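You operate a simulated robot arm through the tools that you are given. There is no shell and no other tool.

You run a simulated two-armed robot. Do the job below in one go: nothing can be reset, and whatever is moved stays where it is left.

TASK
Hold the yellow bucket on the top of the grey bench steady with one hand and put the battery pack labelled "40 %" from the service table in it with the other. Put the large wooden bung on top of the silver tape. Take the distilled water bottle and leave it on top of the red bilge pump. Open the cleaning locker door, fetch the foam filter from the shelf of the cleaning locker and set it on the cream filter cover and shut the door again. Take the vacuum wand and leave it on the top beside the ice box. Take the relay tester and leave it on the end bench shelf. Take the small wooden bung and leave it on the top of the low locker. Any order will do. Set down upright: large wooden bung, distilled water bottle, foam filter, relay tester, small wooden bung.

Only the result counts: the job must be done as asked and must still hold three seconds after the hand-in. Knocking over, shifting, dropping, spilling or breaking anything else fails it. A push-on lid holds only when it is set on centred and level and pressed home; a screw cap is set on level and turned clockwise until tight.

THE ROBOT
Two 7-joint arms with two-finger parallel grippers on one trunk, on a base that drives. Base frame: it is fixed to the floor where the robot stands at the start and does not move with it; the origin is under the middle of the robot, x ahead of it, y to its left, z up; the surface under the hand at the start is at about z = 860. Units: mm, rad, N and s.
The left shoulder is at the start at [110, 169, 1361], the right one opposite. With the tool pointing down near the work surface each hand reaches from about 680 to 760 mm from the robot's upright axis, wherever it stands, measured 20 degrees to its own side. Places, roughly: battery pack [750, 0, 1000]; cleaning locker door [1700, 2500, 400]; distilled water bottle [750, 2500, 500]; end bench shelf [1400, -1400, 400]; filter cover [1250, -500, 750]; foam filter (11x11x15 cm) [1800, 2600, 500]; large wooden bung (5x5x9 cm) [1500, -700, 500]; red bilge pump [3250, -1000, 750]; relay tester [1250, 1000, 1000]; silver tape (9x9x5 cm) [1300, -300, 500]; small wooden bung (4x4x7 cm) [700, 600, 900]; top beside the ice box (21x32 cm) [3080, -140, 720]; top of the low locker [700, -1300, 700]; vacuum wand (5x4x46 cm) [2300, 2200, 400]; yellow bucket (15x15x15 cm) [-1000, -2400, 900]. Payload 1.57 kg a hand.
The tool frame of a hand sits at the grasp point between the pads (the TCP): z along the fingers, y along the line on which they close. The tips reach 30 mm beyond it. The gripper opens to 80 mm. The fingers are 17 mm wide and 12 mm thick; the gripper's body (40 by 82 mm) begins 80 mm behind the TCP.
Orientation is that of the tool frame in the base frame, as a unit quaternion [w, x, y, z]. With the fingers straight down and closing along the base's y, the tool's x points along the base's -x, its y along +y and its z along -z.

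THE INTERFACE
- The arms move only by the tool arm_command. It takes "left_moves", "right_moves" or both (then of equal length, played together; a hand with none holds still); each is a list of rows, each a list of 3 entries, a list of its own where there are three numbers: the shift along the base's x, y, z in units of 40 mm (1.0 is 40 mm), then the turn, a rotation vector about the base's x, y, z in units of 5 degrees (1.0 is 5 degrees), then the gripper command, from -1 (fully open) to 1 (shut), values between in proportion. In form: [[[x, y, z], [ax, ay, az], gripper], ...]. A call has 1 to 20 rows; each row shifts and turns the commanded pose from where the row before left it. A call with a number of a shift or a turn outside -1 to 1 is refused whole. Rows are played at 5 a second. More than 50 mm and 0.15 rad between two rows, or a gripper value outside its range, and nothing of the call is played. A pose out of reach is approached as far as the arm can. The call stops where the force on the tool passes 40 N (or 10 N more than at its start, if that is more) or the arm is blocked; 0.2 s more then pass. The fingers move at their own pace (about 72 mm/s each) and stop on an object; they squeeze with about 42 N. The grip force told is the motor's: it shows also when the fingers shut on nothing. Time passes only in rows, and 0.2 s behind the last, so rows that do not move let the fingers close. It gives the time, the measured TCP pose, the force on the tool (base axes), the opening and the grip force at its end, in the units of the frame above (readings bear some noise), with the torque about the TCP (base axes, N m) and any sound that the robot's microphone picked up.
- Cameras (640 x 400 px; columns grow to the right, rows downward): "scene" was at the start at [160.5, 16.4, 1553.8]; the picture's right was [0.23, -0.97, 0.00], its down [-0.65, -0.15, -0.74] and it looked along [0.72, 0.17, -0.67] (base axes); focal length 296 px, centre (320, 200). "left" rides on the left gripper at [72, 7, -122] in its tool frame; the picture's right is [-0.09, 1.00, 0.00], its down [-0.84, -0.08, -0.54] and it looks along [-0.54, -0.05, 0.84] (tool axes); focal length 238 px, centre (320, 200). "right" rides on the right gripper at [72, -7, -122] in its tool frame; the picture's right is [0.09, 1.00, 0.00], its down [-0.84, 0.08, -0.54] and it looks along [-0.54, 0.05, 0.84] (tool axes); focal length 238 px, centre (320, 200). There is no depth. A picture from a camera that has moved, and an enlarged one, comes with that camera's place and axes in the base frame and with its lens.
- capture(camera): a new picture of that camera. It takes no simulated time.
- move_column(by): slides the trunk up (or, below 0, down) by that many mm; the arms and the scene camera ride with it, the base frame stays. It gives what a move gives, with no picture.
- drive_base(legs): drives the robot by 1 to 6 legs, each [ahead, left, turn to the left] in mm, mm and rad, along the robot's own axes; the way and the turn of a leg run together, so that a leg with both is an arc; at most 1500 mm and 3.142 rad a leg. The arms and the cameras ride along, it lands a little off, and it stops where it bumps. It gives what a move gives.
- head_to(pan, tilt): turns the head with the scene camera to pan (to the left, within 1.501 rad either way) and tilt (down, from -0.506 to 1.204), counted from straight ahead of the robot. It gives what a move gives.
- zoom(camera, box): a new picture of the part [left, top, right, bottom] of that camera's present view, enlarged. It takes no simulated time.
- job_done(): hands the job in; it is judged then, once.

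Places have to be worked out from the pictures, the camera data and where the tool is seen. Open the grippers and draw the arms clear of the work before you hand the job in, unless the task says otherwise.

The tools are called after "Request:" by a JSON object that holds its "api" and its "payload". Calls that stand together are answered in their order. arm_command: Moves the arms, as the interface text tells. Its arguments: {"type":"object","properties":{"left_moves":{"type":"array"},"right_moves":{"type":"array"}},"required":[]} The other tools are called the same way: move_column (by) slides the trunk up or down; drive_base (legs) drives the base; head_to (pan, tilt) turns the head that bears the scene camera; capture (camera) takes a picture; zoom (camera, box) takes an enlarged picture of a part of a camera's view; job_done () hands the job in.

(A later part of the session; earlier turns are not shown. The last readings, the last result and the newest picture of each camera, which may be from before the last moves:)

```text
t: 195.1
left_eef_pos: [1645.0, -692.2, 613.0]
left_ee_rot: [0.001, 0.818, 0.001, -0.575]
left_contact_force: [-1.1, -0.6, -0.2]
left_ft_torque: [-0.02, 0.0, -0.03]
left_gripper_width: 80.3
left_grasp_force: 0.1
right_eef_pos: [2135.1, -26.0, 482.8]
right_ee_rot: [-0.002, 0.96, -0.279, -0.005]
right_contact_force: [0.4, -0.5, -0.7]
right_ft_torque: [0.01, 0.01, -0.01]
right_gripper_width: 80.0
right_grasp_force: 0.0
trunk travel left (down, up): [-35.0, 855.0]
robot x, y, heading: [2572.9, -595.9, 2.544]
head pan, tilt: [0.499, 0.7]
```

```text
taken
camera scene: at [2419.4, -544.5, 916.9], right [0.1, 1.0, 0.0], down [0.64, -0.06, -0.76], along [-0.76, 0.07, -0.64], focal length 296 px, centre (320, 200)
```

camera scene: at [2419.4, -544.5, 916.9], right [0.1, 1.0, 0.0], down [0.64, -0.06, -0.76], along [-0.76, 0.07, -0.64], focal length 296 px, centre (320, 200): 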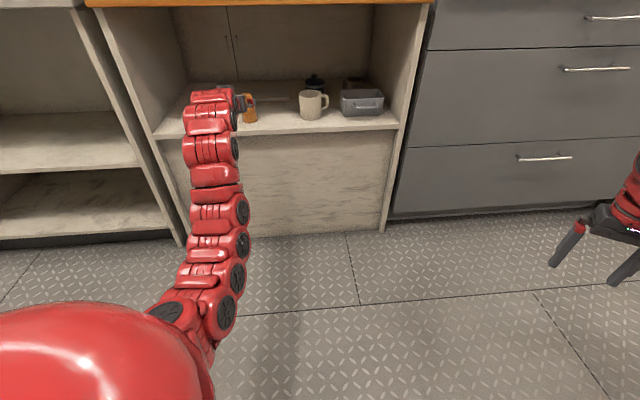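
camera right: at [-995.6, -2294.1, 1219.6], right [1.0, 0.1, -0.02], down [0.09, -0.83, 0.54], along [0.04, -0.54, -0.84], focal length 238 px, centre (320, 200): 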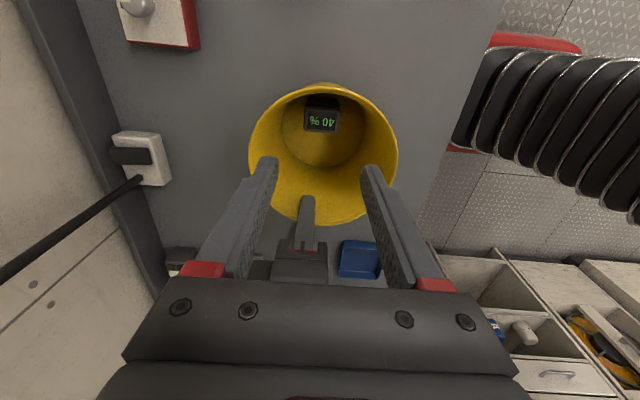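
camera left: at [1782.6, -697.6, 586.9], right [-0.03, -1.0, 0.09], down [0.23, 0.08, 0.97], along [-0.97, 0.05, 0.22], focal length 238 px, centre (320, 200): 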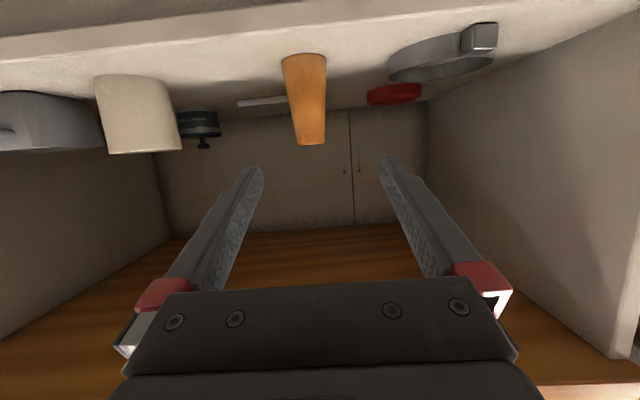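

Bung seen at ≈[1522, −682], base z≈508, top z≈583. I lower the hand to z≈571, align in y, and drive in partially.

Request:
{"api": "arm_command", "payload": {"left_moves": [[[0, 0.25, -0.55], [0, 0, 0], -1], [[0, 0, -0.5], [0, 0, 0], -1], [[0, 0, 0], [0, 0, 0], -1]]}}

Request:
{"api": "drive_base", "payload": {"legs": [[58, 39, 0]]}}

Request:
{"api": "capture", "payload": {"camera": "left"}}

```text
t: 195.9
left_eef_pos: [1645.1, -682.7, 570.2]
left_ee_rot: [0.0, 0.818, 0.0, -0.575]
left_contact_force: [-0.3, 0.2, -0.2]
left_ft_torque: [-0.03, -0.03, 0.01]
left_gripper_width: 79.9
left_grasp_force: 0.1
right_eef_pos: [2134.4, -26.0, 483.1]
right_ee_rot: [-0.003, 0.96, -0.279, -0.004]
right_contact_force: [-0.5, 0.3, -0.4]
right_ft_torque: [-0.03, 0.0, 0.0]
right_gripper_width: 80.1
right_grasp_force: 0.1
trunk travel left (down, up): [-35.0, 855.0]
robot x, y, heading: [2573.5, -593.7, 2.548]
head pan, tilt: [0.499, 0.7]
```

```text
t: 197.0
left_eef_pos: [1575.1, -682.1, 569.7]
left_ee_rot: [0.001, 0.818, 0.001, -0.575]
left_contact_force: [0.2, -1.0, 0.6]
left_ft_torque: [0.03, 0.03, -0.01]
left_gripper_width: 79.9
left_grasp_force: 0.0
right_eef_pos: [2064.8, -26.7, 482.4]
right_ee_rot: [-0.002, 0.96, -0.279, -0.004]
right_contact_force: [-0.3, -0.7, -0.1]
right_ft_torque: [-0.01, 0.0, -0.02]
right_gripper_width: 80.2
right_grasp_force: 0.0
trunk travel left (down, up): [-35.0, 855.0]
robot x, y, heading: [2500.0, -594.0, 2.548]
head pan, tilt: [0.499, 0.7]
```

```text
taken
camera left: at [1712.6, -688.5, 543.9], right [-0.03, -1.0, 0.09], down [0.23, 0.08, 0.97], along [-0.97, 0.05, 0.22], focal length 238 px, centre (320, 200)
```

left: 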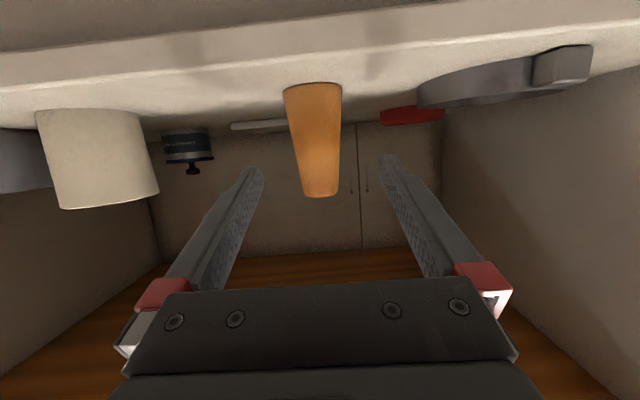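

Centred. Drive in the remaining ~53 mm and grip.

Request:
{"api": "drive_base", "payload": {"legs": [[43, 30, 0]]}}

Request:
{"api": "capture", "payload": {"camera": "left"}}

```text
t: 197.9
left_eef_pos: [1522.7, -683.4, 569.9]
left_ee_rot: [0.0, 0.819, 0.001, -0.574]
left_contact_force: [0.3, -0.1, 0.0]
left_ft_torque: [0.01, -0.01, 0.0]
left_gripper_width: 80.2
left_grasp_force: 0.2
right_eef_pos: [2010.6, -28.2, 483.3]
right_ee_rot: [-0.002, 0.96, -0.279, -0.004]
right_contact_force: [-0.1, -0.4, 0.7]
right_ft_torque: [0.03, -0.01, -0.02]
right_gripper_width: 80.2
right_grasp_force: 0.1
trunk travel left (down, up): [-35.0, 855.0]
robot x, y, heading: [2446.5, -594.2, 2.55]
head pan, tilt: [0.499, 0.7]
```

```text
taken
camera left: at [1660.2, -690.0, 543.8], right [-0.03, -1.0, 0.09], down [0.23, 0.08, 0.97], along [-0.97, 0.05, 0.22], focal length 238 px, centre (320, 200)
```

left: 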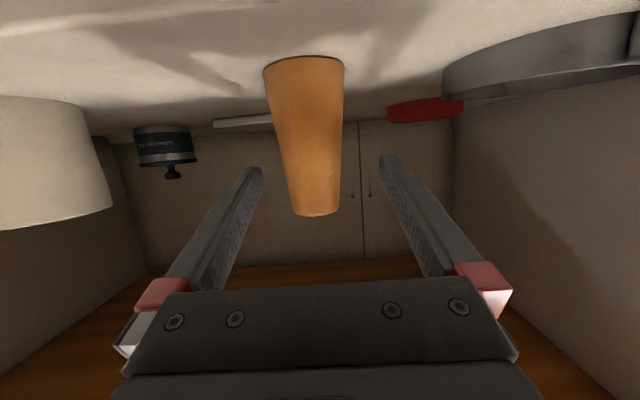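

Aligned. Close on the bung and lift it with the trunk.

Request:
{"api": "arm_command", "payload": {"left_moves": [[[0, 0, 0], [0, 0, 0], 0], [[0, 0, 0], [0, 0, 0], 1], [[0, 0, 0], [0, 0, 0], 1], [[0, 0, 0], [0, 0, 0], 1], [[0, 0, 0], [0, 0, 0], 1]]}}

Request:
{"api": "move_column", "payload": {"by": 70}}

Request:
{"api": "capture", "payload": {"camera": "left"}}

```text
t: 199.1
left_eef_pos: [1522.4, -684.7, 569.3]
left_ee_rot: [0.0, 0.819, 0.001, -0.574]
left_contact_force: [-0.3, 0.7, -1.0]
left_ft_torque: [-0.02, -0.01, -0.03]
left_gripper_width: 34.1
left_grasp_force: 41.5
right_eef_pos: [2011.8, -27.8, 483.6]
right_ee_rot: [-0.002, 0.96, -0.279, -0.004]
right_contact_force: [0.3, 0.1, -0.7]
right_ft_torque: [0.03, 0.01, -0.06]
right_gripper_width: 79.9
right_grasp_force: 0.2
trunk travel left (down, up): [-35.0, 855.0]
robot x, y, heading: [2445.0, -592.8, 2.548]
head pan, tilt: [0.499, 0.7]
```

```text
t: 200.2
left_eef_pos: [1522.3, -683.0, 639.3]
left_ee_rot: [0.001, 0.818, 0.001, -0.575]
left_contact_force: [-0.6, -0.3, -0.2]
left_ft_torque: [-0.01, -0.01, 0.02]
left_gripper_width: 34.0
left_grasp_force: 41.4
right_eef_pos: [2010.5, -26.6, 552.2]
right_ee_rot: [-0.002, 0.96, -0.279, -0.004]
right_contact_force: [0.1, 0.3, -0.5]
right_ft_torque: [0.02, 0.03, -0.01]
right_gripper_width: 80.0
right_grasp_force: 0.1
trunk travel left (down, up): [-105.0, 785.0]
robot x, y, heading: [2446.8, -595.9, 2.55]
head pan, tilt: [0.499, 0.7]
```

```text
taken
camera left: at [1660.0, -690.0, 613.5], right [-0.03, -1.0, 0.09], down [0.22, 0.08, 0.97], along [-0.97, 0.05, 0.22], focal length 238 px, centre (320, 200)
```

left: 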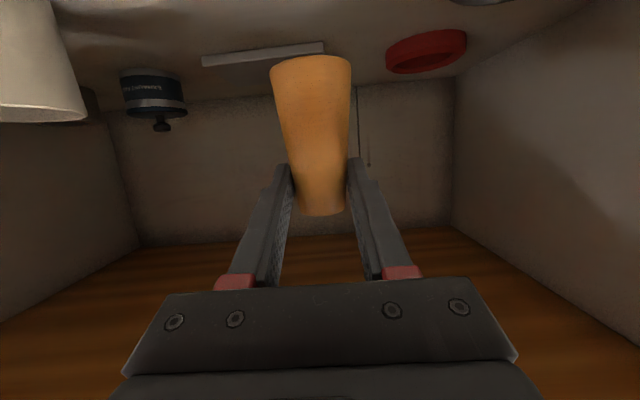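

Lifted; the grip opening of 34 mm says the bung is ~50 mm at the base, so shelf z≈495–510 and the roll is near [1300, −305]. I back straight out and shift over in front of the roll to measure it.

Request:
{"api": "drive_base", "payload": {"legs": [[-103, -69, 0], [211, -314, 0]]}}

Request:
{"api": "head_to", "payload": {"pan": 0.6, "tilt": 0.4}}

Request:
{"api": "zoom", "payload": {"camera": "scene", "box": [200, 100, 440, 300]}}

Request:
{"api": "capture", "payload": {"camera": "left"}}

```text
t: 203.4
left_eef_pos: [1650.2, -301.3, 639.5]
left_ee_rot: [0.0, 0.819, 0.0, -0.574]
left_contact_force: [-0.6, 0.5, -1.3]
left_ft_torque: [0.0, -0.01, -0.03]
left_gripper_width: 34.0
left_grasp_force: 41.5
right_eef_pos: [2138.9, 353.6, 552.8]
right_ee_rot: [-0.003, 0.96, -0.281, -0.004]
right_contact_force: [-0.6, 0.0, -0.1]
right_ft_torque: [0.0, 0.0, 0.04]
right_gripper_width: 80.3
right_grasp_force: 0.0
trunk travel left (down, up): [-105.0, 785.0]
robot x, y, heading: [2576.6, -218.3, 2.544]
head pan, tilt: [0.499, 0.7]
```

```text
t: 204.2
left_eef_pos: [1648.3, -301.5, 639.9]
left_ee_rot: [0.0, 0.818, 0.0, -0.575]
left_contact_force: [-0.4, -0.4, -0.8]
left_ft_torque: [0.04, -0.03, 0.0]
left_gripper_width: 34.1
left_grasp_force: 41.5
right_eef_pos: [2139.5, 353.0, 553.4]
right_ee_rot: [-0.002, 0.96, -0.28, -0.004]
right_contact_force: [-0.3, 0.7, -0.3]
right_ft_torque: [-0.04, -0.04, 0.02]
right_gripper_width: 80.0
right_grasp_force: 0.1
trunk travel left (down, up): [-105.0, 785.0]
robot x, y, heading: [2576.6, -214.4, 2.542]
head pan, tilt: [0.6, 0.4]
```

```text
2.00 times, centred on (320, 200) of scene
camera zoom: at [2415.4, -174.9, 1013.7], right [0.0, 1.0, 0.0], down [0.39, 0.0, -0.92], along [-0.92, 0.0, -0.39], focal length 592 px, centre (320, 200)
```

zoom: 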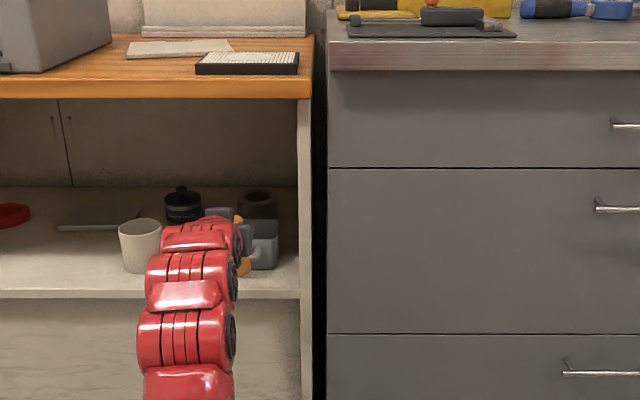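

```text
taken
camera left: at [1786.8, -308.9, 613.6], right [-0.03, -1.0, 0.09], down [0.22, 0.08, 0.97], along [-0.97, 0.05, 0.22], focal length 238 px, centre (320, 200)
```

left: 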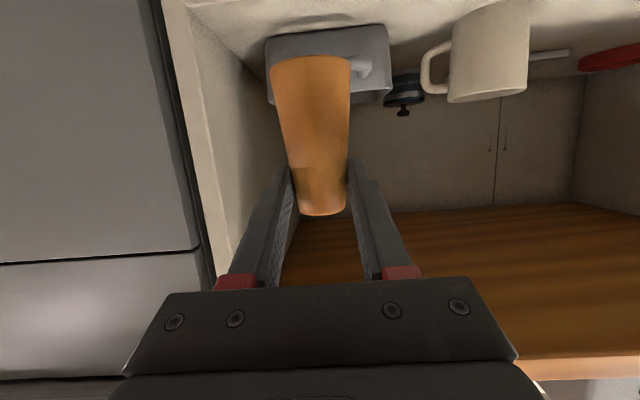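

Request:
{"api": "zoom", "payload": {"camera": "scene", "box": [260, 180, 320, 240]}}

```text
6.67 times, centred on (290, 210) of scene
camera zoom: at [2415.4, -174.9, 1013.7], right [0.0, 1.0, 0.0], down [0.39, 0.0, -0.92], along [-0.92, 0.0, -0.39], focal length 1973 px, centre (520, 133)
```

zoom: 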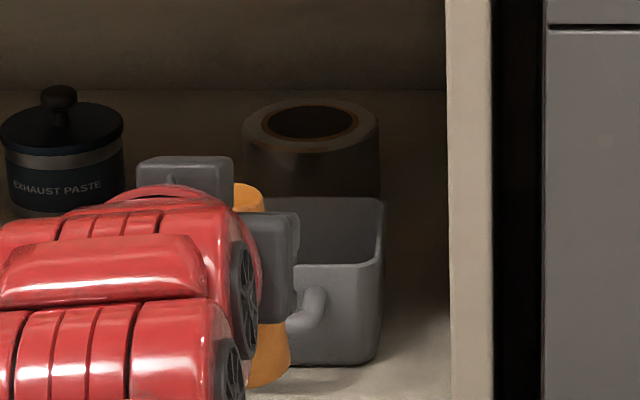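

Triangulated: silver roll top centre ≈ [1285, −305, 541], basket top z≈550. Since the roll may have a real ~53 mm hole, I'll set the bung about 22 mm off-centre toward me so it rests on the ring either way. I drive in at carry height in two stages.

Request:
{"api": "drive_base", "payload": {"legs": [[134, 94, 0]]}}

Request:
{"api": "capture", "payload": {"camera": "left"}}

Request:
{"api": "capture", "payload": {"camera": "scene"}}

```text
t: 205.7
left_eef_pos: [1486.7, -303.0, 639.8]
left_ee_rot: [-0.002, 0.819, -0.002, -0.574]
left_contact_force: [0.4, -0.5, 0.4]
left_ft_torque: [0.0, -0.02, 0.0]
left_gripper_width: 34.1
left_grasp_force: 41.7
right_eef_pos: [1978.8, 349.6, 554.1]
right_ee_rot: [-0.002, 0.96, -0.281, -0.004]
right_contact_force: [0.6, -0.1, 0.4]
right_ft_torque: [-0.03, -0.01, 0.0]
right_gripper_width: 79.8
right_grasp_force: 0.0
trunk travel left (down, up): [-105.0, 785.0]
robot x, y, heading: [2413.1, -222.8, 2.547]
head pan, tilt: [0.6, 0.4]
```

```text
taken
camera left: at [1624.5, -311.4, 613.4], right [-0.03, -1.0, 0.09], down [0.22, 0.08, 0.97], along [-0.97, 0.05, 0.22], focal length 238 px, centre (320, 200)
```

left: 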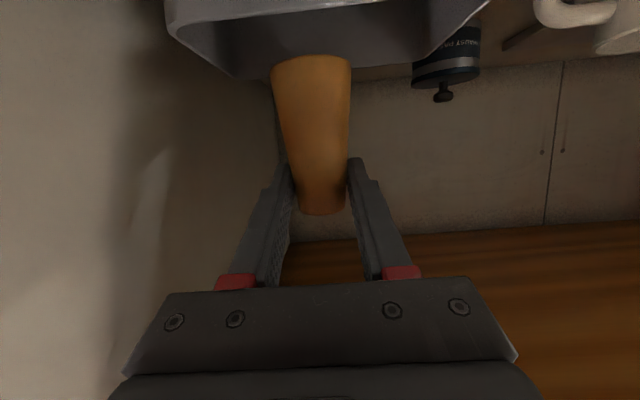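

```text
taken
camera scene: at [2253.3, -178.5, 1013.7], right [0.0, 1.0, 0.0], down [0.39, 0.0, -0.92], along [-0.92, 0.0, -0.39], focal length 296 px, centre (320, 200)
```

scene: 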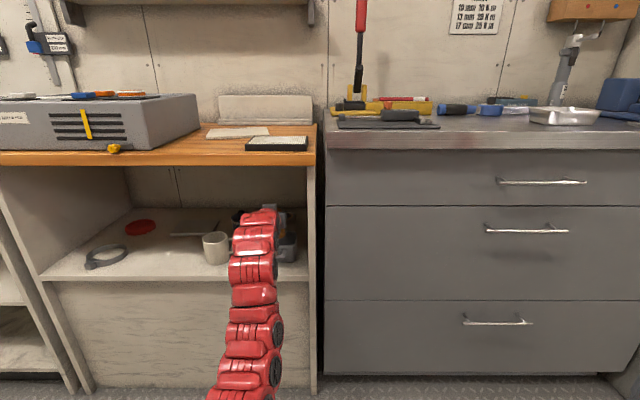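

Clear so far. Drive in the rest at carry height.

Request:
{"api": "drive_base", "payload": {"legs": [[95, 66, 0]]}}

Request:
{"api": "capture", "payload": {"camera": "left"}}

Request:
{"api": "zoom", "payload": {"camera": "scene", "box": [200, 160, 340, 290]}}

```text
t: 206.9
left_eef_pos: [1370.7, -304.1, 638.5]
left_ee_rot: [-0.002, 0.818, -0.002, -0.575]
left_contact_force: [0.4, 0.3, 0.3]
left_ft_torque: [-0.02, -0.01, 0.01]
left_gripper_width: 34.2
left_grasp_force: 41.7
right_eef_pos: [1863.4, 348.9, 553.1]
right_ee_rot: [-0.002, 0.959, -0.282, -0.004]
right_contact_force: [-0.5, 0.3, -0.1]
right_ft_torque: [0.01, -0.01, -0.01]
right_gripper_width: 80.1
right_grasp_force: 0.1
trunk travel left (down, up): [-105.0, 785.0]
robot x, y, heading: [2296.7, -222.0, 2.542]
head pan, tilt: [0.6, 0.4]
```

```text
taken
camera left: at [1507.8, -311.1, 613.2], right [-0.03, -1.0, 0.09], down [0.22, 0.08, 0.97], along [-0.97, 0.05, 0.22], focal length 238 px, centre (320, 200)
```

left: 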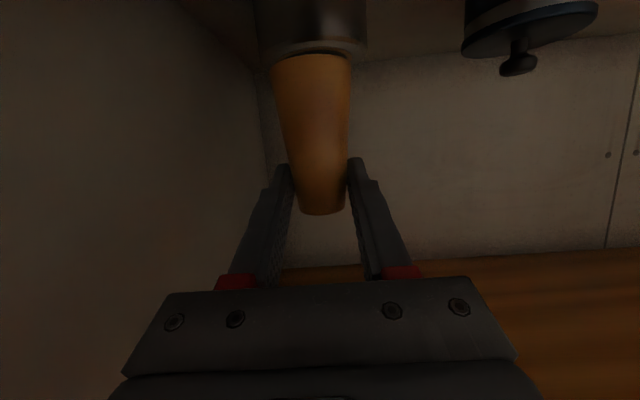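

```text
3.08 times, centred on (270, 225) of scene
camera zoom: at [2136.6, -178.5, 1013.7], right [0.0, 1.0, 0.0], down [0.39, 0.0, -0.92], along [-0.92, 0.0, -0.39], focal length 911 px, centre (474, 123)
```

zoom: 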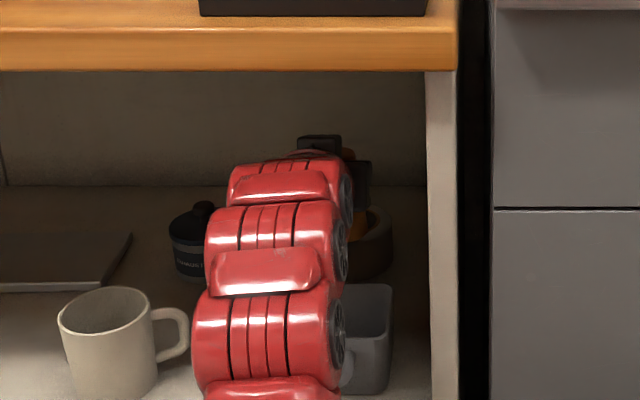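

Request:
{"api": "zoom", "payload": {"camera": "left", "box": [230, 0, 390, 100]}}

```text
4.00 times, centred on (310, 50) of left
camera zoom: at [1507.8, -311.1, 613.2], right [-0.03, -1.0, 0.09], down [0.22, 0.08, 0.97], along [-0.97, 0.05, 0.22], focal length 953 px, centre (360, 800)
```

zoom: 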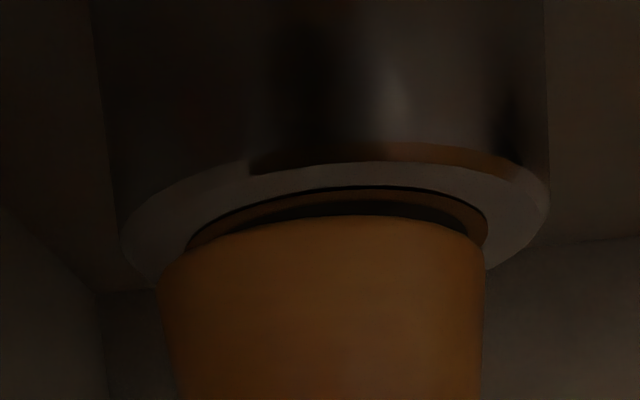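

The roll has a real hole (~60 mm) in a ~86 mm ring, centre x≈1288. The bung base centre is now at x≈1356; I move in 46 mm more to leave it ~22 mm off-centre.

Request:
{"api": "drive_base", "payload": {"legs": [[38, 26, 0]]}}

Request:
{"api": "zoom", "payload": {"camera": "left", "box": [230, 0, 390, 100]}}

Request:
{"api": "zoom", "payload": {"camera": "scene", "box": [200, 160, 340, 290]}}

```text
t: 207.8
left_eef_pos: [1323.4, -303.8, 639.6]
left_ee_rot: [-0.001, 0.819, -0.002, -0.574]
left_contact_force: [0.4, -0.5, 0.7]
left_ft_torque: [0.01, 0.01, 0.01]
left_gripper_width: 34.0
left_grasp_force: 41.7
right_eef_pos: [1816.2, 349.9, 552.0]
right_ee_rot: [-0.002, 0.96, -0.282, -0.003]
right_contact_force: [-0.2, 0.6, 0.1]
right_ft_torque: [0.0, 0.0, 0.0]
right_gripper_width: 79.9
right_grasp_force: 0.1
trunk travel left (down, up): [-105.0, 785.0]
robot x, y, heading: [2249.1, -219.1, 2.544]
head pan, tilt: [0.6, 0.4]
```

```text
4.00 times, centred on (310, 50) of left
camera zoom: at [1461.6, -310.7, 613.1], right [-0.03, -1.0, 0.09], down [0.22, 0.08, 0.97], along [-0.97, 0.05, 0.22], focal length 953 px, centre (360, 800)
```

zoom: 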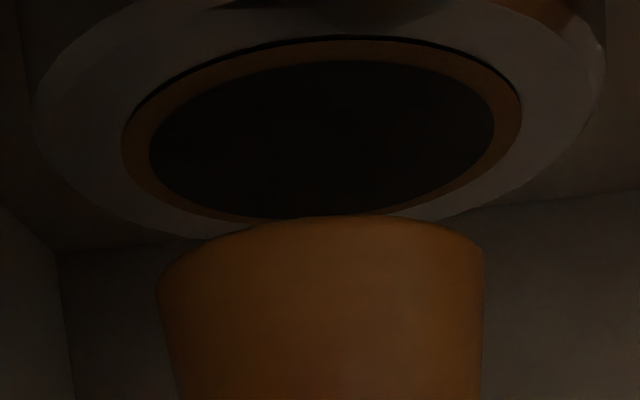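

```text
3.08 times, centred on (270, 225) of scene
camera zoom: at [2090.5, -178.3, 1013.6], right [0.0, 1.0, 0.0], down [0.39, 0.0, -0.92], along [-0.92, 0.0, -0.39], focal length 911 px, centre (474, 123)
```

zoom: 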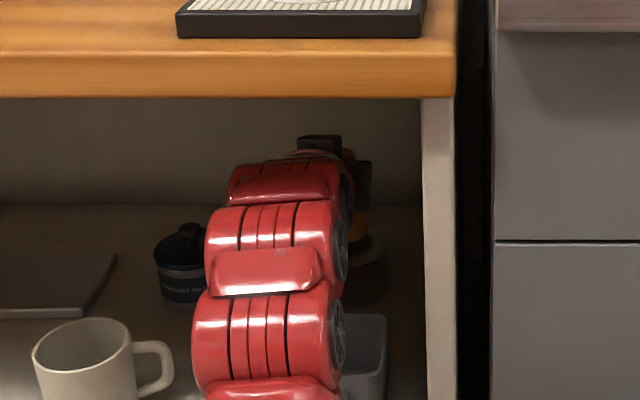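

Roll centre now measured at ≈[1290, −305, 542]; bung base centre ≈1307. I back off 5 mm for a ~22 mm offset and lower to near contact.

Request:
{"api": "arm_command", "payload": {"left_moves": [[[0.13, -0.03, -0.3], [0, 0, 0], 1], [[0, 0, -0.2], [0, 0, 0], 1], [[0, 0, 0], [0, 0, 0], 1]]}}

Request:
{"api": "zoom", "payload": {"camera": "left", "box": [230, 0, 390, 100]}}

```text
t: 208.6
left_eef_pos: [1329.4, -304.1, 619.0]
left_ee_rot: [0.0, 0.819, 0.0, -0.574]
left_contact_force: [0.1, 0.1, -0.8]
left_ft_torque: [0.02, -0.03, -0.03]
left_gripper_width: 33.8
left_grasp_force: 41.6
right_eef_pos: [1815.7, 350.7, 552.6]
right_ee_rot: [-0.002, 0.959, -0.282, -0.004]
right_contact_force: [0.9, -0.3, -0.5]
right_ft_torque: [-0.03, 0.0, 0.02]
right_gripper_width: 79.9
right_grasp_force: 0.1
trunk travel left (down, up): [-105.0, 785.0]
robot x, y, heading: [2252.0, -222.4, 2.54]
head pan, tilt: [0.6, 0.4]
```

```text
4.00 times, centred on (310, 50) of left
camera zoom: at [1467.0, -312.1, 593.3], right [-0.03, -1.0, 0.09], down [0.22, 0.08, 0.97], along [-0.97, 0.05, 0.22], focal length 953 px, centre (360, 800)
```

zoom: 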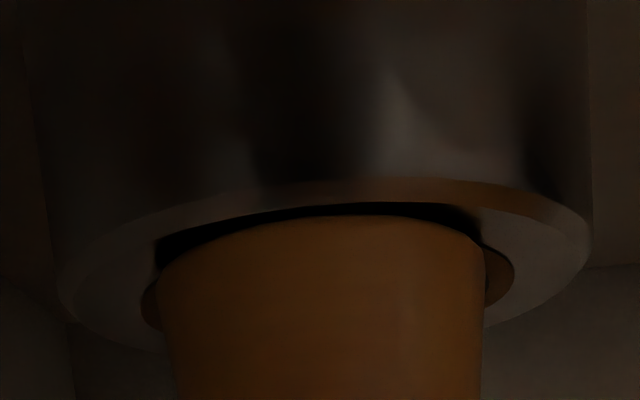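

Offset looks right (~20–26 mm). Lower in 2 mm steps until contact.

Request:
{"api": "arm_command", "payload": {"left_moves": [[[0, 0, -0.05], [0, 0, 0], 1], [[0, 0, -0.05], [0, 0, 0], 1], [[0, 0, 0], [0, 0, 0], 1]]}}

Request:
{"api": "arm_command", "payload": {"left_moves": [[[0, 0, -0.05], [0, 0, 0], 1], [[0, 0, 0], [0, 0, 0], 1]]}}

Request:
{"api": "arm_command", "payload": {"left_moves": [[[0, 0, -0.05], [0, 0, 0], 1], [[0, 0, 0], [0, 0, 0], 1]]}}

```text
t: 209.4
left_eef_pos: [1329.5, -305.3, 617.2]
left_ee_rot: [0.0, 0.818, -0.001, -0.575]
left_contact_force: [-3.6, -2.6, 10.2]
left_ft_torque: [-0.15, 0.38, -0.01]
left_gripper_width: 33.8
left_grasp_force: 41.7
right_eef_pos: [1816.0, 350.2, 553.7]
right_ee_rot: [-0.001, 0.96, -0.281, -0.005]
right_contact_force: [0.2, -0.2, 0.0]
right_ft_torque: [-0.02, 0.02, 0.0]
right_gripper_width: 80.3
right_grasp_force: 0.1
trunk travel left (down, up): [-105.0, 785.0]
robot x, y, heading: [2248.0, -221.5, 2.545]
head pan, tilt: [0.6, 0.4]
```

```text
t: 210.0
left_eef_pos: [1331.3, -305.7, 618.4]
left_ee_rot: [-0.002, 0.817, -0.002, -0.577]
left_contact_force: [-8.8, 0.7, 25.4]
left_ft_torque: [-0.06, 0.85, -0.03]
left_gripper_width: 34.0
left_grasp_force: 41.9
right_eef_pos: [1817.8, 351.0, 554.2]
right_ee_rot: [-0.002, 0.959, -0.282, -0.005]
right_contact_force: [-0.6, 0.6, -1.0]
right_ft_torque: [-0.01, 0.03, -0.02]
right_gripper_width: 79.8
right_grasp_force: 0.0
trunk travel left (down, up): [-105.0, 785.0]
robot x, y, heading: [2251.3, -220.7, 2.548]
head pan, tilt: [0.6, 0.4]
```

```text
t: 210.6
left_eef_pos: [1332.2, -304.3, 617.5]
left_ee_rot: [-0.001, 0.816, -0.002, -0.578]
left_contact_force: [-9.7, -1.4, 34.9]
left_ft_torque: [-0.19, 0.88, 0.01]
left_gripper_width: 34.0
left_grasp_force: 41.5
right_eef_pos: [1817.9, 350.3, 555.9]
right_ee_rot: [-0.002, 0.959, -0.282, -0.006]
right_contact_force: [0.6, -0.2, 0.4]
right_ft_torque: [0.0, 0.0, 0.01]
right_gripper_width: 80.1
right_grasp_force: 0.0
trunk travel left (down, up): [-105.0, 785.0]
robot x, y, heading: [2251.2, -218.8, 2.545]
head pan, tilt: [0.6, 0.4]
```

Firm contact on the ring. I relieve the pressure, open, and check before backing out.

Request:
{"api": "arm_command", "payload": {"left_moves": [[[0, 0, 0.12], [0, 0, 0], 1], [[0, 0, 0], [0, 0, 0], 1]]}}

Request:
{"api": "arm_command", "payload": {"left_moves": [[[0, 0, 0], [0, 0, 0], 0], [[0, 0, 0], [0, 0, 0], -0.3], [[0, 0, 0], [0, 0, 0], -0.8], [[0, 0, 0], [0, 0, 0], -0.8]]}}

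Request:
{"api": "zoom", "payload": {"camera": "left", "box": [200, 0, 440, 240]}}

```text
t: 211.2
left_eef_pos: [1330.5, -305.3, 618.1]
left_ee_rot: [-0.001, 0.819, -0.002, -0.574]
left_contact_force: [-3.5, 0.7, 21.3]
left_ft_torque: [0.27, 0.58, -0.14]
left_gripper_width: 34.0
left_grasp_force: 41.5
right_eef_pos: [1818.0, 350.8, 554.4]
right_ee_rot: [-0.002, 0.959, -0.282, -0.006]
right_contact_force: [0.8, 0.7, 0.4]
right_ft_torque: [-0.01, 0.0, 0.02]
right_gripper_width: 80.1
right_grasp_force: 0.1
trunk travel left (down, up): [-105.0, 785.0]
robot x, y, heading: [2252.6, -221.9, 2.545]
head pan, tilt: [0.6, 0.4]
```

```text
t: 212.2
left_eef_pos: [1329.6, -305.3, 615.0]
left_ee_rot: [-0.001, 0.819, -0.001, -0.573]
left_contact_force: [0.2, -0.3, 0.0]
left_ft_torque: [-0.03, 0.01, 0.0]
left_gripper_width: 71.8
left_grasp_force: 0.1
right_eef_pos: [1816.6, 349.7, 553.6]
right_ee_rot: [-0.002, 0.96, -0.281, -0.004]
right_contact_force: [0.5, -0.5, -0.3]
right_ft_torque: [0.04, 0.04, 0.0]
right_gripper_width: 80.0
right_grasp_force: 0.0
trunk travel left (down, up): [-105.0, 785.0]
robot x, y, heading: [2251.5, -222.4, 2.543]
head pan, tilt: [0.6, 0.4]
```

```text
1.67 times, centred on (320, 120) of left
camera zoom: at [1467.4, -312.1, 590.1], right [-0.03, -1.0, 0.09], down [0.22, 0.08, 0.97], along [-0.97, 0.05, 0.22], focal length 397 px, centre (320, 333)
```

zoom: 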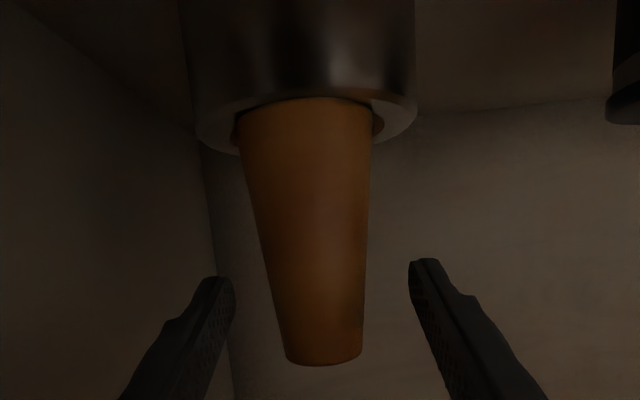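

The bung stands upright on the roll. I back straight out.

Request:
{"api": "drive_base", "payload": {"legs": [[-83, -56, 0]]}}

Request:
{"api": "capture", "payload": {"camera": "left"}}

Request:
{"api": "drive_base", "payload": {"legs": [[-207, -140, 0]]}}

Request:
{"api": "zoom", "payload": {"camera": "scene", "box": [240, 160, 340, 260]}}

```text
t: 213.3
left_eef_pos: [1429.4, -304.9, 616.6]
left_ee_rot: [-0.001, 0.819, -0.001, -0.574]
left_contact_force: [-0.4, -0.1, 0.3]
left_ft_torque: [0.04, 0.02, 0.02]
left_gripper_width: 72.0
left_grasp_force: 0.0
right_eef_pos: [1916.1, 351.1, 553.3]
right_ee_rot: [-0.001, 0.959, -0.282, -0.004]
right_contact_force: [-0.5, 0.2, -0.4]
right_ft_torque: [-0.06, 0.02, 0.01]
right_gripper_width: 79.9
right_grasp_force: 0.1
trunk travel left (down, up): [-105.0, 785.0]
robot x, y, heading: [2347.0, -224.1, 2.54]
head pan, tilt: [0.6, 0.4]
```

```text
taken
camera left: at [1566.4, -311.9, 590.6], right [-0.03, -1.0, 0.09], down [0.22, 0.08, 0.97], along [-0.97, 0.05, 0.22], focal length 238 px, centre (320, 200)
```

left: 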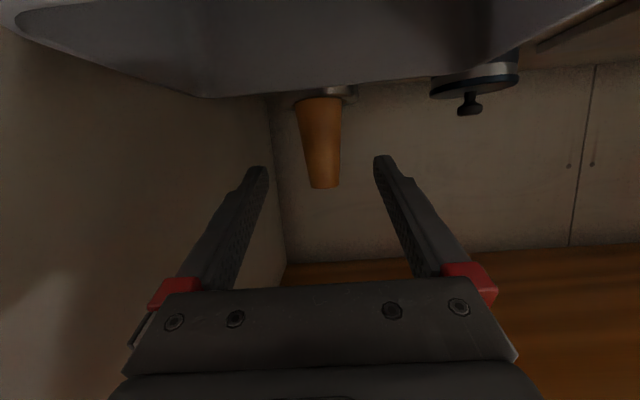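

```text
t: 215.2
left_eef_pos: [1655.8, -306.4, 618.3]
left_ee_rot: [0.001, 0.818, 0.001, -0.576]
left_contact_force: [0.1, -0.2, 0.0]
left_ft_torque: [0.02, -0.03, -0.02]
left_gripper_width: 71.9
left_grasp_force: 0.0
right_eef_pos: [2139.7, 351.4, 553.8]
right_ee_rot: [-0.003, 0.96, -0.281, -0.006]
right_contact_force: [0.1, -0.8, -0.4]
right_ft_torque: [0.04, 0.05, -0.03]
right_gripper_width: 79.9
right_grasp_force: 0.0
trunk travel left (down, up): [-105.0, 785.0]
robot x, y, heading: [2575.5, -220.8, 2.542]
head pan, tilt: [0.6, 0.4]
stopped in leg 1: the robot was blocked; the commanded pose is now the measured one
```

```text
4.00 times, centred on (290, 210) of scene
camera zoom: at [2415.9, -177.7, 1013.8], right [0.0, 1.0, 0.0], down [0.39, 0.0, -0.92], along [-0.92, 0.0, -0.39], focal length 1184 px, centre (440, 160)
```

zoom: 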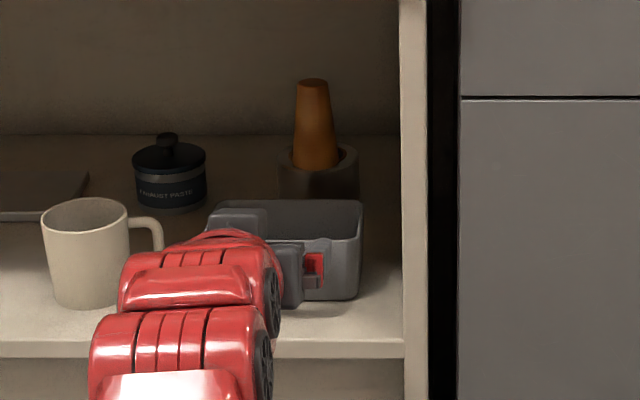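

The robot's rear met the opposite bench (no harm). I zoom on the bung and roll to verify the placement.

Request:
{"api": "zoom", "payload": {"camera": "scene", "box": [295, 170, 345, 215]}}

Request:
{"api": "capture", "payload": {"camera": "left"}}

```text
8.89 times, centred on (320, 192) of scene
camera zoom: at [2415.9, -177.7, 1013.8], right [0.0, 1.0, 0.0], down [0.39, 0.0, -0.92], along [-0.92, 0.0, -0.39], focal length 2631 px, centre (320, 267)
```

zoom: 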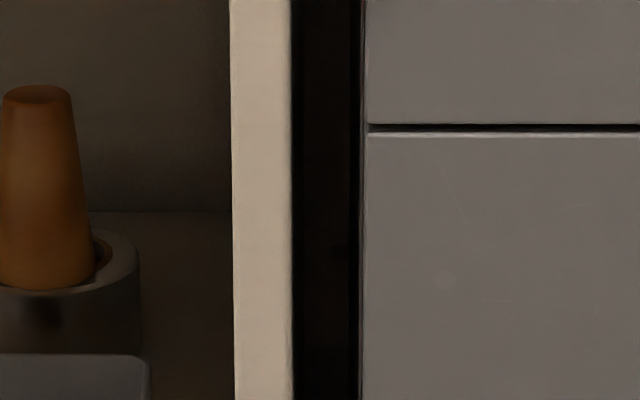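

```text
taken
camera left: at [1792.7, -313.7, 592.2], right [-0.03, -1.0, 0.09], down [0.23, 0.08, 0.97], along [-0.97, 0.05, 0.22], focal length 238 px, centre (320, 200)
```

left: 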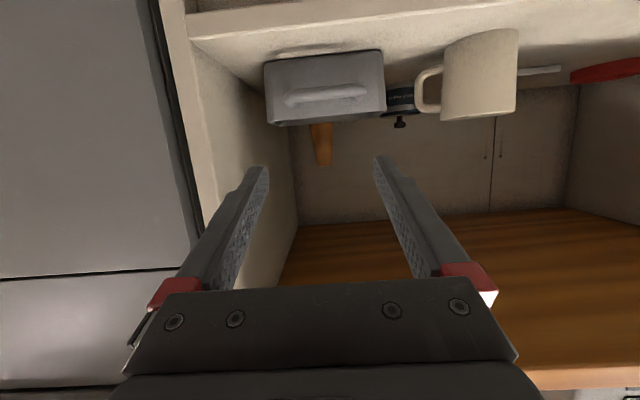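

Bung is standing on the ring. I raise the trunk, move to mid-aisle, and go look at the far (+y) end for the locker, wand, bottle and relay tester.

Request:
{"api": "move_column", "payload": {"by": 400}}

Request:
{"api": "move_column", "payload": {"by": 170}}

Request:
{"api": "drive_base", "payload": {"legs": [[200, -150, -0.8], [0, 0, -0.77]]}}

Request:
{"api": "head_to", "payload": {"pan": 0.6, "tilt": 0.35}}

Request:
{"api": "capture", "payload": {"camera": "scene"}}

```text
t: 219.0
left_eef_pos: [1654.3, -307.2, 1018.3]
left_ee_rot: [0.001, 0.818, 0.0, -0.575]
left_contact_force: [0.6, -0.5, 0.5]
left_ft_torque: [0.0, 0.0, 0.01]
left_gripper_width: 71.9
left_grasp_force: 0.0
right_eef_pos: [2139.4, 352.0, 953.1]
right_ee_rot: [-0.002, 0.959, -0.282, -0.006]
right_contact_force: [-0.3, 0.3, 0.3]
right_ft_torque: [0.0, 0.03, -0.02]
right_gripper_width: 79.8
right_grasp_force: 0.0
trunk travel left (down, up): [-505.0, 385.0]
robot x, y, heading: [2574.3, -222.3, 2.544]
head pan, tilt: [0.6, 0.4]
```

```text
t: 220.9
left_eef_pos: [1654.6, -306.9, 1187.1]
left_ee_rot: [0.0, 0.818, 0.0, -0.575]
left_contact_force: [0.0, 0.0, 0.4]
left_ft_torque: [0.0, 0.0, -0.03]
left_gripper_width: 72.1
left_grasp_force: 0.0
right_eef_pos: [2139.7, 351.9, 1124.1]
right_ee_rot: [-0.003, 0.959, -0.282, -0.007]
right_contact_force: [0.2, 0.7, -0.1]
right_ft_torque: [0.0, 0.04, 0.03]
right_gripper_width: 80.2
right_grasp_force: 0.0
trunk travel left (down, up): [-675.0, 215.0]
robot x, y, heading: [2580.7, -219.3, 2.545]
head pan, tilt: [0.6, 0.4]
```

```text
t: 225.4
left_eef_pos: [2449.4, 938.8, 1188.5]
left_ee_rot: [-0.397, 0.593, -0.564, -0.416]
left_contact_force: [0.7, -0.4, 0.8]
left_ft_torque: [0.0, 0.01, 0.04]
left_gripper_width: 71.7
left_grasp_force: 0.1
right_eef_pos: [3117.6, 496.4, 1125.0]
right_ee_rot: [0.005, -0.517, 0.856, 0.003]
right_contact_force: [0.0, 0.2, -0.1]
right_ft_torque: [0.03, 0.02, 0.02]
right_gripper_width: 79.6
right_grasp_force: 0.2
trunk travel left (down, up): [-675.0, 215.0]
robot x, y, heading: [2588.1, 25.8, 1.026]
head pan, tilt: [0.6, 0.4]
stopped in leg 2: the robot was blocked; the commanded pose is now the measured one
```

```text
t: 226.0
left_eef_pos: [2447.2, 940.9, 1184.7]
left_ee_rot: [-0.397, 0.595, -0.564, -0.414]
left_contact_force: [0.3, 0.1, 0.1]
left_ft_torque: [0.01, -0.01, -0.01]
left_gripper_width: 72.0
left_grasp_force: 0.0
right_eef_pos: [3118.5, 494.6, 1124.5]
right_ee_rot: [0.005, -0.512, 0.859, 0.0]
right_contact_force: [0.0, -0.1, 0.2]
right_ft_torque: [-0.02, 0.0, -0.01]
right_gripper_width: 79.9
right_grasp_force: 0.1
trunk travel left (down, up): [-675.0, 215.0]
robot x, y, heading: [2590.3, 23.6, 1.022]
head pan, tilt: [0.6, 0.351]
```

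```text
taken
camera scene: at [2612.3, 185.1, 1588.2], right [1.0, 0.05, 0.01], down [0.02, -0.35, -0.94], along [-0.05, 0.94, -0.35], focal length 296 px, centre (320, 200)
```

scene: 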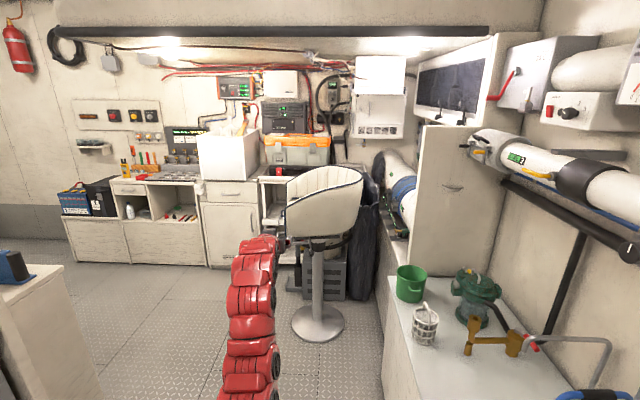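

The arc swung me toward the right-hand counter and the base touched it. I move straight left to mid-aisle.

Request:
{"api": "drive_base", "payload": {"legs": [[-183, 298, 0]]}}

Request:
{"api": "head_to", "payload": {"pan": -0.3, "tilt": 0.55}}

Request:
{"api": "capture", "payload": {"camera": "scene"}}

Request:
{"api": "head_to", "payload": {"pan": 1.1, "tilt": 0.35}}

Request:
{"api": "capture", "payload": {"camera": "scene"}}

```text
t: 228.2
left_eef_pos: [2111.2, 933.9, 1187.1]
left_ee_rot: [-0.397, 0.592, -0.565, -0.417]
left_contact_force: [0.3, -0.1, 0.7]
left_ft_torque: [-0.01, -0.05, 0.0]
left_gripper_width: 72.2
left_grasp_force: 0.1
right_eef_pos: [2783.0, 485.2, 1122.4]
right_ee_rot: [0.002, -0.51, 0.86, 0.002]
right_contact_force: [-0.3, -0.1, 0.4]
right_ft_torque: [-0.05, -0.02, -0.01]
right_gripper_width: 80.0
right_grasp_force: 0.1
trunk travel left (down, up): [-675.0, 215.0]
robot x, y, heading: [2240.6, 18.2, 1.025]
head pan, tilt: [0.6, 0.351]
```

```text
t: 229.4
left_eef_pos: [2111.4, 934.7, 1186.8]
left_ee_rot: [-0.397, 0.592, -0.565, -0.416]
left_contact_force: [-0.2, 0.4, 0.2]
left_ft_torque: [-0.01, -0.02, 0.05]
left_gripper_width: 71.9
left_grasp_force: 0.0
right_eef_pos: [2781.8, 483.9, 1122.5]
right_ee_rot: [0.003, -0.51, 0.86, 0.003]
right_contact_force: [-0.1, -0.4, -0.5]
right_ft_torque: [-0.03, -0.01, 0.01]
right_gripper_width: 80.0
right_grasp_force: 0.0
trunk travel left (down, up): [-675.0, 215.0]
robot x, y, heading: [2240.5, 18.6, 1.024]
head pan, tilt: [-0.3, 0.55]
```

```text
taken
camera scene: at [2350.2, 143.3, 1570.1], right [0.66, -0.75, 0.0], down [-0.39, -0.34, -0.85], along [0.64, 0.56, -0.52], focal length 296 px, centre (320, 200)
```

scene: 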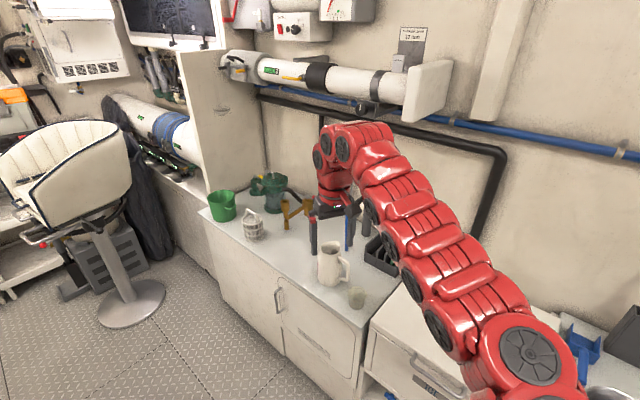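

```text
t: 231.0
left_eef_pos: [2112.1, 934.6, 1187.3]
left_ee_rot: [-0.396, 0.592, -0.565, -0.417]
left_contact_force: [0.1, 0.2, 0.7]
left_ft_torque: [-0.02, -0.02, 0.02]
left_gripper_width: 72.1
left_grasp_force: 0.2
right_eef_pos: [2782.2, 484.6, 1123.1]
right_ee_rot: [0.003, -0.51, 0.86, 0.002]
right_contact_force: [0.3, -0.1, -1.0]
right_ft_torque: [0.01, -0.01, 0.0]
right_gripper_width: 79.8
right_grasp_force: 0.1
trunk travel left (down, up): [-675.0, 215.0]
robot x, y, heading: [2241.4, 20.5, 1.024]
head pan, tilt: [1.1, 0.351]
```

```text
taken
camera scene: at [2234.4, 163.5, 1588.3], right [0.85, 0.52, 0.0], down [0.18, -0.29, -0.94], along [-0.49, 0.8, -0.34], focal length 296 px, centre (320, 200)
```

scene: 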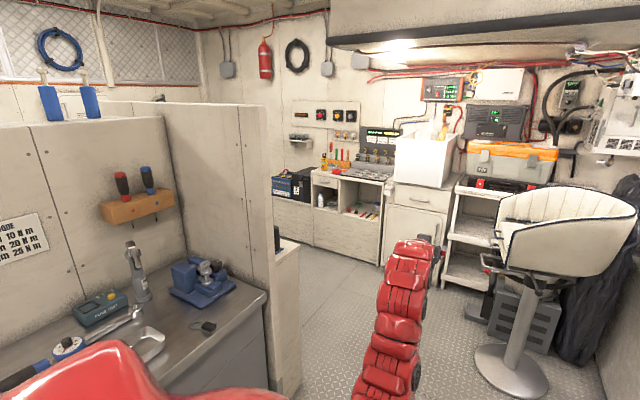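

Now the far end is visible. I zoom on the locker, the bottle niche, the seat area and the bench behind the partition.

Request:
{"api": "zoom", "payload": {"camera": "scene", "box": [260, 120, 480, 270]}}

Request:
{"api": "zoom", "payload": {"camera": "scene", "box": [430, 170, 640, 390]}}

Request:
{"api": "zoom", "payload": {"camera": "scene", "box": [230, 200, 330, 280]}}

```text
2.67 times, centred on (370, 195) of scene
camera zoom: at [2234.4, 163.5, 1588.3], right [0.85, 0.52, 0.0], down [0.18, -0.29, -0.94], along [-0.49, 0.8, -0.34], focal length 789 px, centre (187, 213)
```

zoom: 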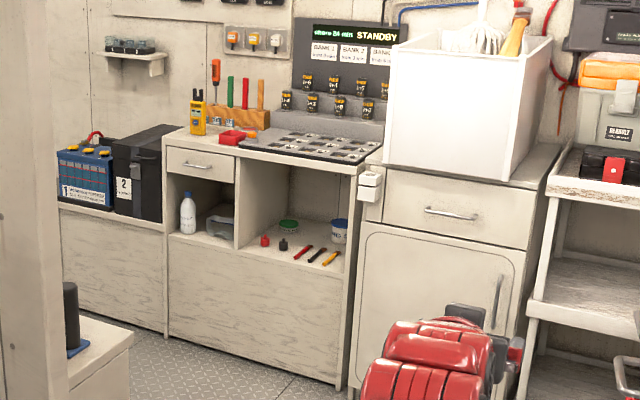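

```text
1.82 times, centred on (535, 280) of scene
camera zoom: at [2234.4, 163.5, 1588.3], right [0.85, 0.52, 0.0], down [0.18, -0.29, -0.94], along [-0.49, 0.8, -0.34], focal length 538 px, centre (-71, 54)
```

zoom: 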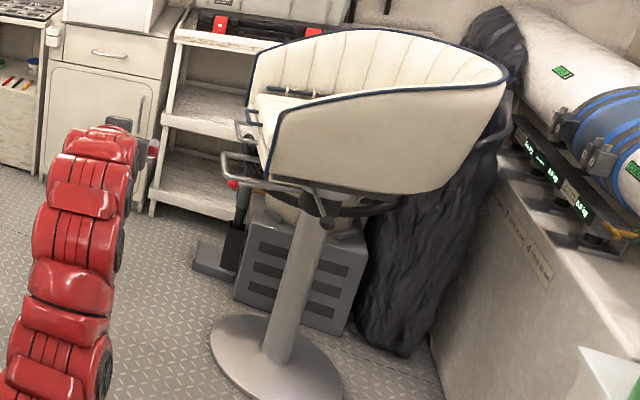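

```text
5.00 times, centred on (280, 240) of scene
camera zoom: at [2234.4, 163.5, 1588.3], right [0.85, 0.52, 0.0], down [0.18, -0.29, -0.94], along [-0.49, 0.8, -0.34], focal length 1480 px, centre (520, 0)
```

zoom: 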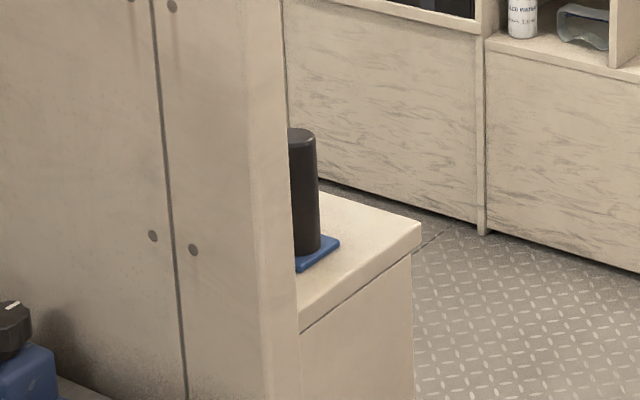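

I'll drive clear of the partition end, then square up facing +y toward the locker and look again.

Request:
{"api": "drive_base", "payload": {"legs": [[510, 474, 0], [0, 0, 0.547]]}}

Request:
{"api": "head_to", "payload": {"pan": 1.0, "tilt": 0.5}}

Request:
{"api": "capture", "payload": {"camera": "scene"}}

Request:
{"api": "head_to", "payload": {"pan": 0.0, "tilt": 0.5}}

Request:
{"api": "capture", "payload": {"camera": "scene"}}

```text
t: 236.3
left_eef_pos: [1526.3, 1431.6, 1187.3]
left_ee_rot: [-0.274, 0.718, -0.392, -0.505]
left_contact_force: [-0.9, 0.6, -0.4]
left_ft_torque: [0.02, 0.0, -0.02]
left_gripper_width: 72.2
left_grasp_force: 0.1
right_eef_pos: [2330.9, 1378.8, 1122.3]
right_ee_rot: [-0.002, 0.715, -0.699, -0.003]
right_contact_force: [0.0, -0.5, -0.6]
right_ft_torque: [-0.04, 0.0, 0.03]
right_gripper_width: 80.0
right_grasp_force: 0.0
trunk travel left (down, up): [-675.0, 215.0]
robot x, y, heading: [2098.2, 702.9, 1.543]
head pan, tilt: [1.1, 0.351]
```

```text
t: 237.0
left_eef_pos: [1525.8, 1432.4, 1188.4]
left_ee_rot: [-0.275, 0.718, -0.392, -0.505]
left_contact_force: [-0.3, -0.3, -0.2]
left_ft_torque: [0.02, -0.03, -0.03]
left_gripper_width: 72.1
left_grasp_force: 0.1
right_eef_pos: [2329.9, 1379.7, 1121.8]
right_ee_rot: [-0.001, 0.715, -0.699, -0.003]
right_contact_force: [-0.4, 0.1, -0.4]
right_ft_torque: [-0.03, 0.0, 0.02]
right_gripper_width: 80.2
right_grasp_force: 0.1
trunk travel left (down, up): [-675.0, 215.0]
robot x, y, heading: [2094.1, 704.0, 1.548]
head pan, tilt: [1.0, 0.499]
```

```text
taken
camera scene: at [2022.5, 833.2, 1574.7], right [0.56, 0.83, 0.0], down [0.4, -0.27, -0.88], along [-0.73, 0.49, -0.48], focal length 296 px, centre (320, 200)
```

scene: 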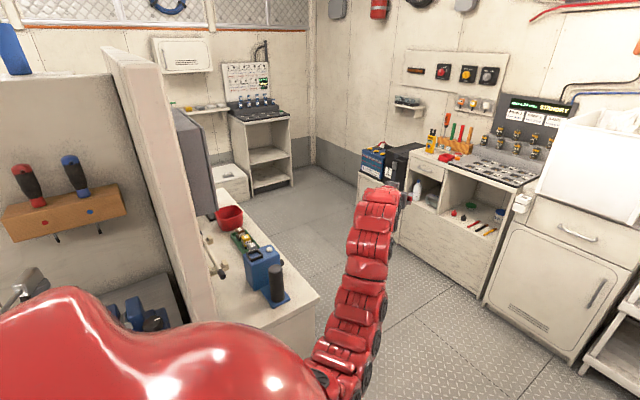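

```text
t: 238.3
left_eef_pos: [1524.9, 1432.3, 1188.2]
left_ee_rot: [-0.276, 0.717, -0.393, -0.505]
left_contact_force: [-0.1, 0.0, -0.2]
left_ft_torque: [0.02, -0.01, -0.01]
left_gripper_width: 72.0
left_grasp_force: 0.0
right_eef_pos: [2330.9, 1378.7, 1123.5]
right_ee_rot: [-0.003, 0.715, -0.699, -0.003]
right_contact_force: [0.7, -0.5, -1.5]
right_ft_torque: [0.01, 0.0, 0.02]
right_gripper_width: 79.9
right_grasp_force: 0.1
trunk travel left (down, up): [-675.0, 215.0]
robot x, y, heading: [2094.9, 706.6, 1.546]
head pan, tilt: [0.0, 0.499]
```

```text
taken
camera scene: at [2100.1, 873.1, 1574.6], right [1.0, -0.03, 0.0], down [-0.01, -0.48, -0.88], along [0.02, 0.88, -0.48], focal length 296 px, centre (320, 200)
```

scene: 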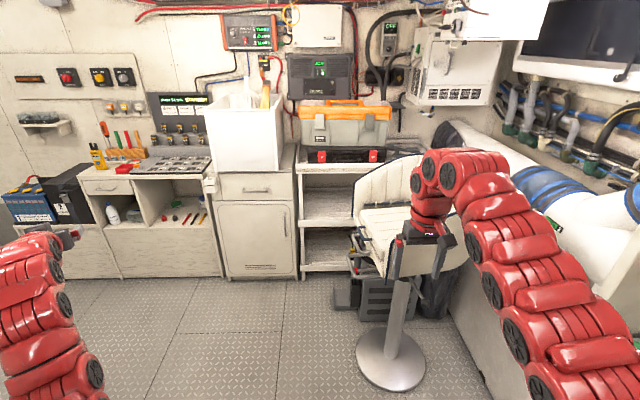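

Request:
{"api": "head_to", "payload": {"pan": 1.15, "tilt": 0.6}}

Request:
{"api": "zoom", "payload": {"camera": "scene", "box": [200, 140, 400, 300]}}

Request:
{"api": "capture", "payload": {"camera": "left"}}

```text
t: 239.7
left_eef_pos: [1526.3, 1431.4, 1187.5]
left_ee_rot: [-0.275, 0.718, -0.392, -0.505]
left_contact_force: [0.4, -0.5, 0.1]
left_ft_torque: [-0.02, -0.02, 0.04]
left_gripper_width: 71.9
left_grasp_force: 0.1
right_eef_pos: [2330.7, 1379.4, 1121.4]
right_ee_rot: [-0.002, 0.715, -0.699, -0.004]
right_contact_force: [-0.1, 0.2, 0.7]
right_ft_torque: [-0.03, -0.03, -0.06]
right_gripper_width: 79.9
right_grasp_force: 0.0
trunk travel left (down, up): [-675.0, 215.0]
robot x, y, heading: [2096.2, 704.9, 1.545]
head pan, tilt: [1.15, 0.6]
```

```text
2.50 times, centred on (300, 220) of scene
camera zoom: at [2018.2, 820.4, 1565.5], right [0.43, 0.9, 0.0], down [0.51, -0.24, -0.83], along [-0.74, 0.36, -0.56], focal length 740 px, centre (370, 150)
```

zoom: 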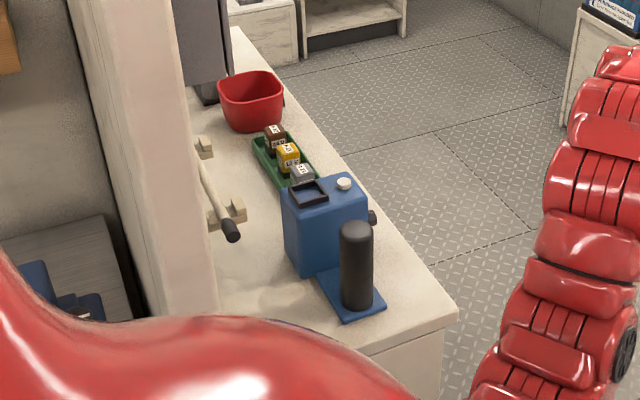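

```text
taken
camera left: at [1593.5, 1311.5, 1161.6], right [-0.85, -0.51, 0.09], down [0.19, -0.15, 0.97], along [-0.49, 0.85, 0.22], focal length 238 px, centre (320, 200)
```

left: 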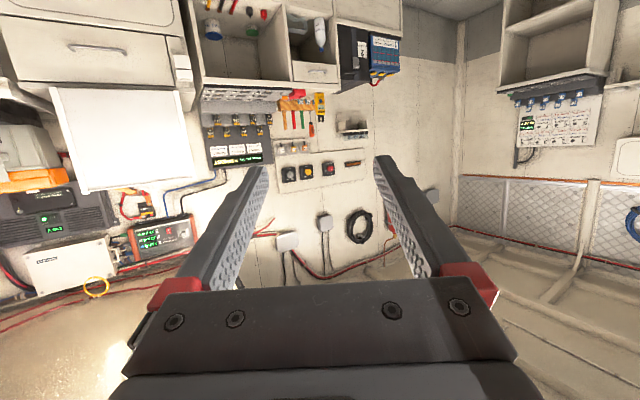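

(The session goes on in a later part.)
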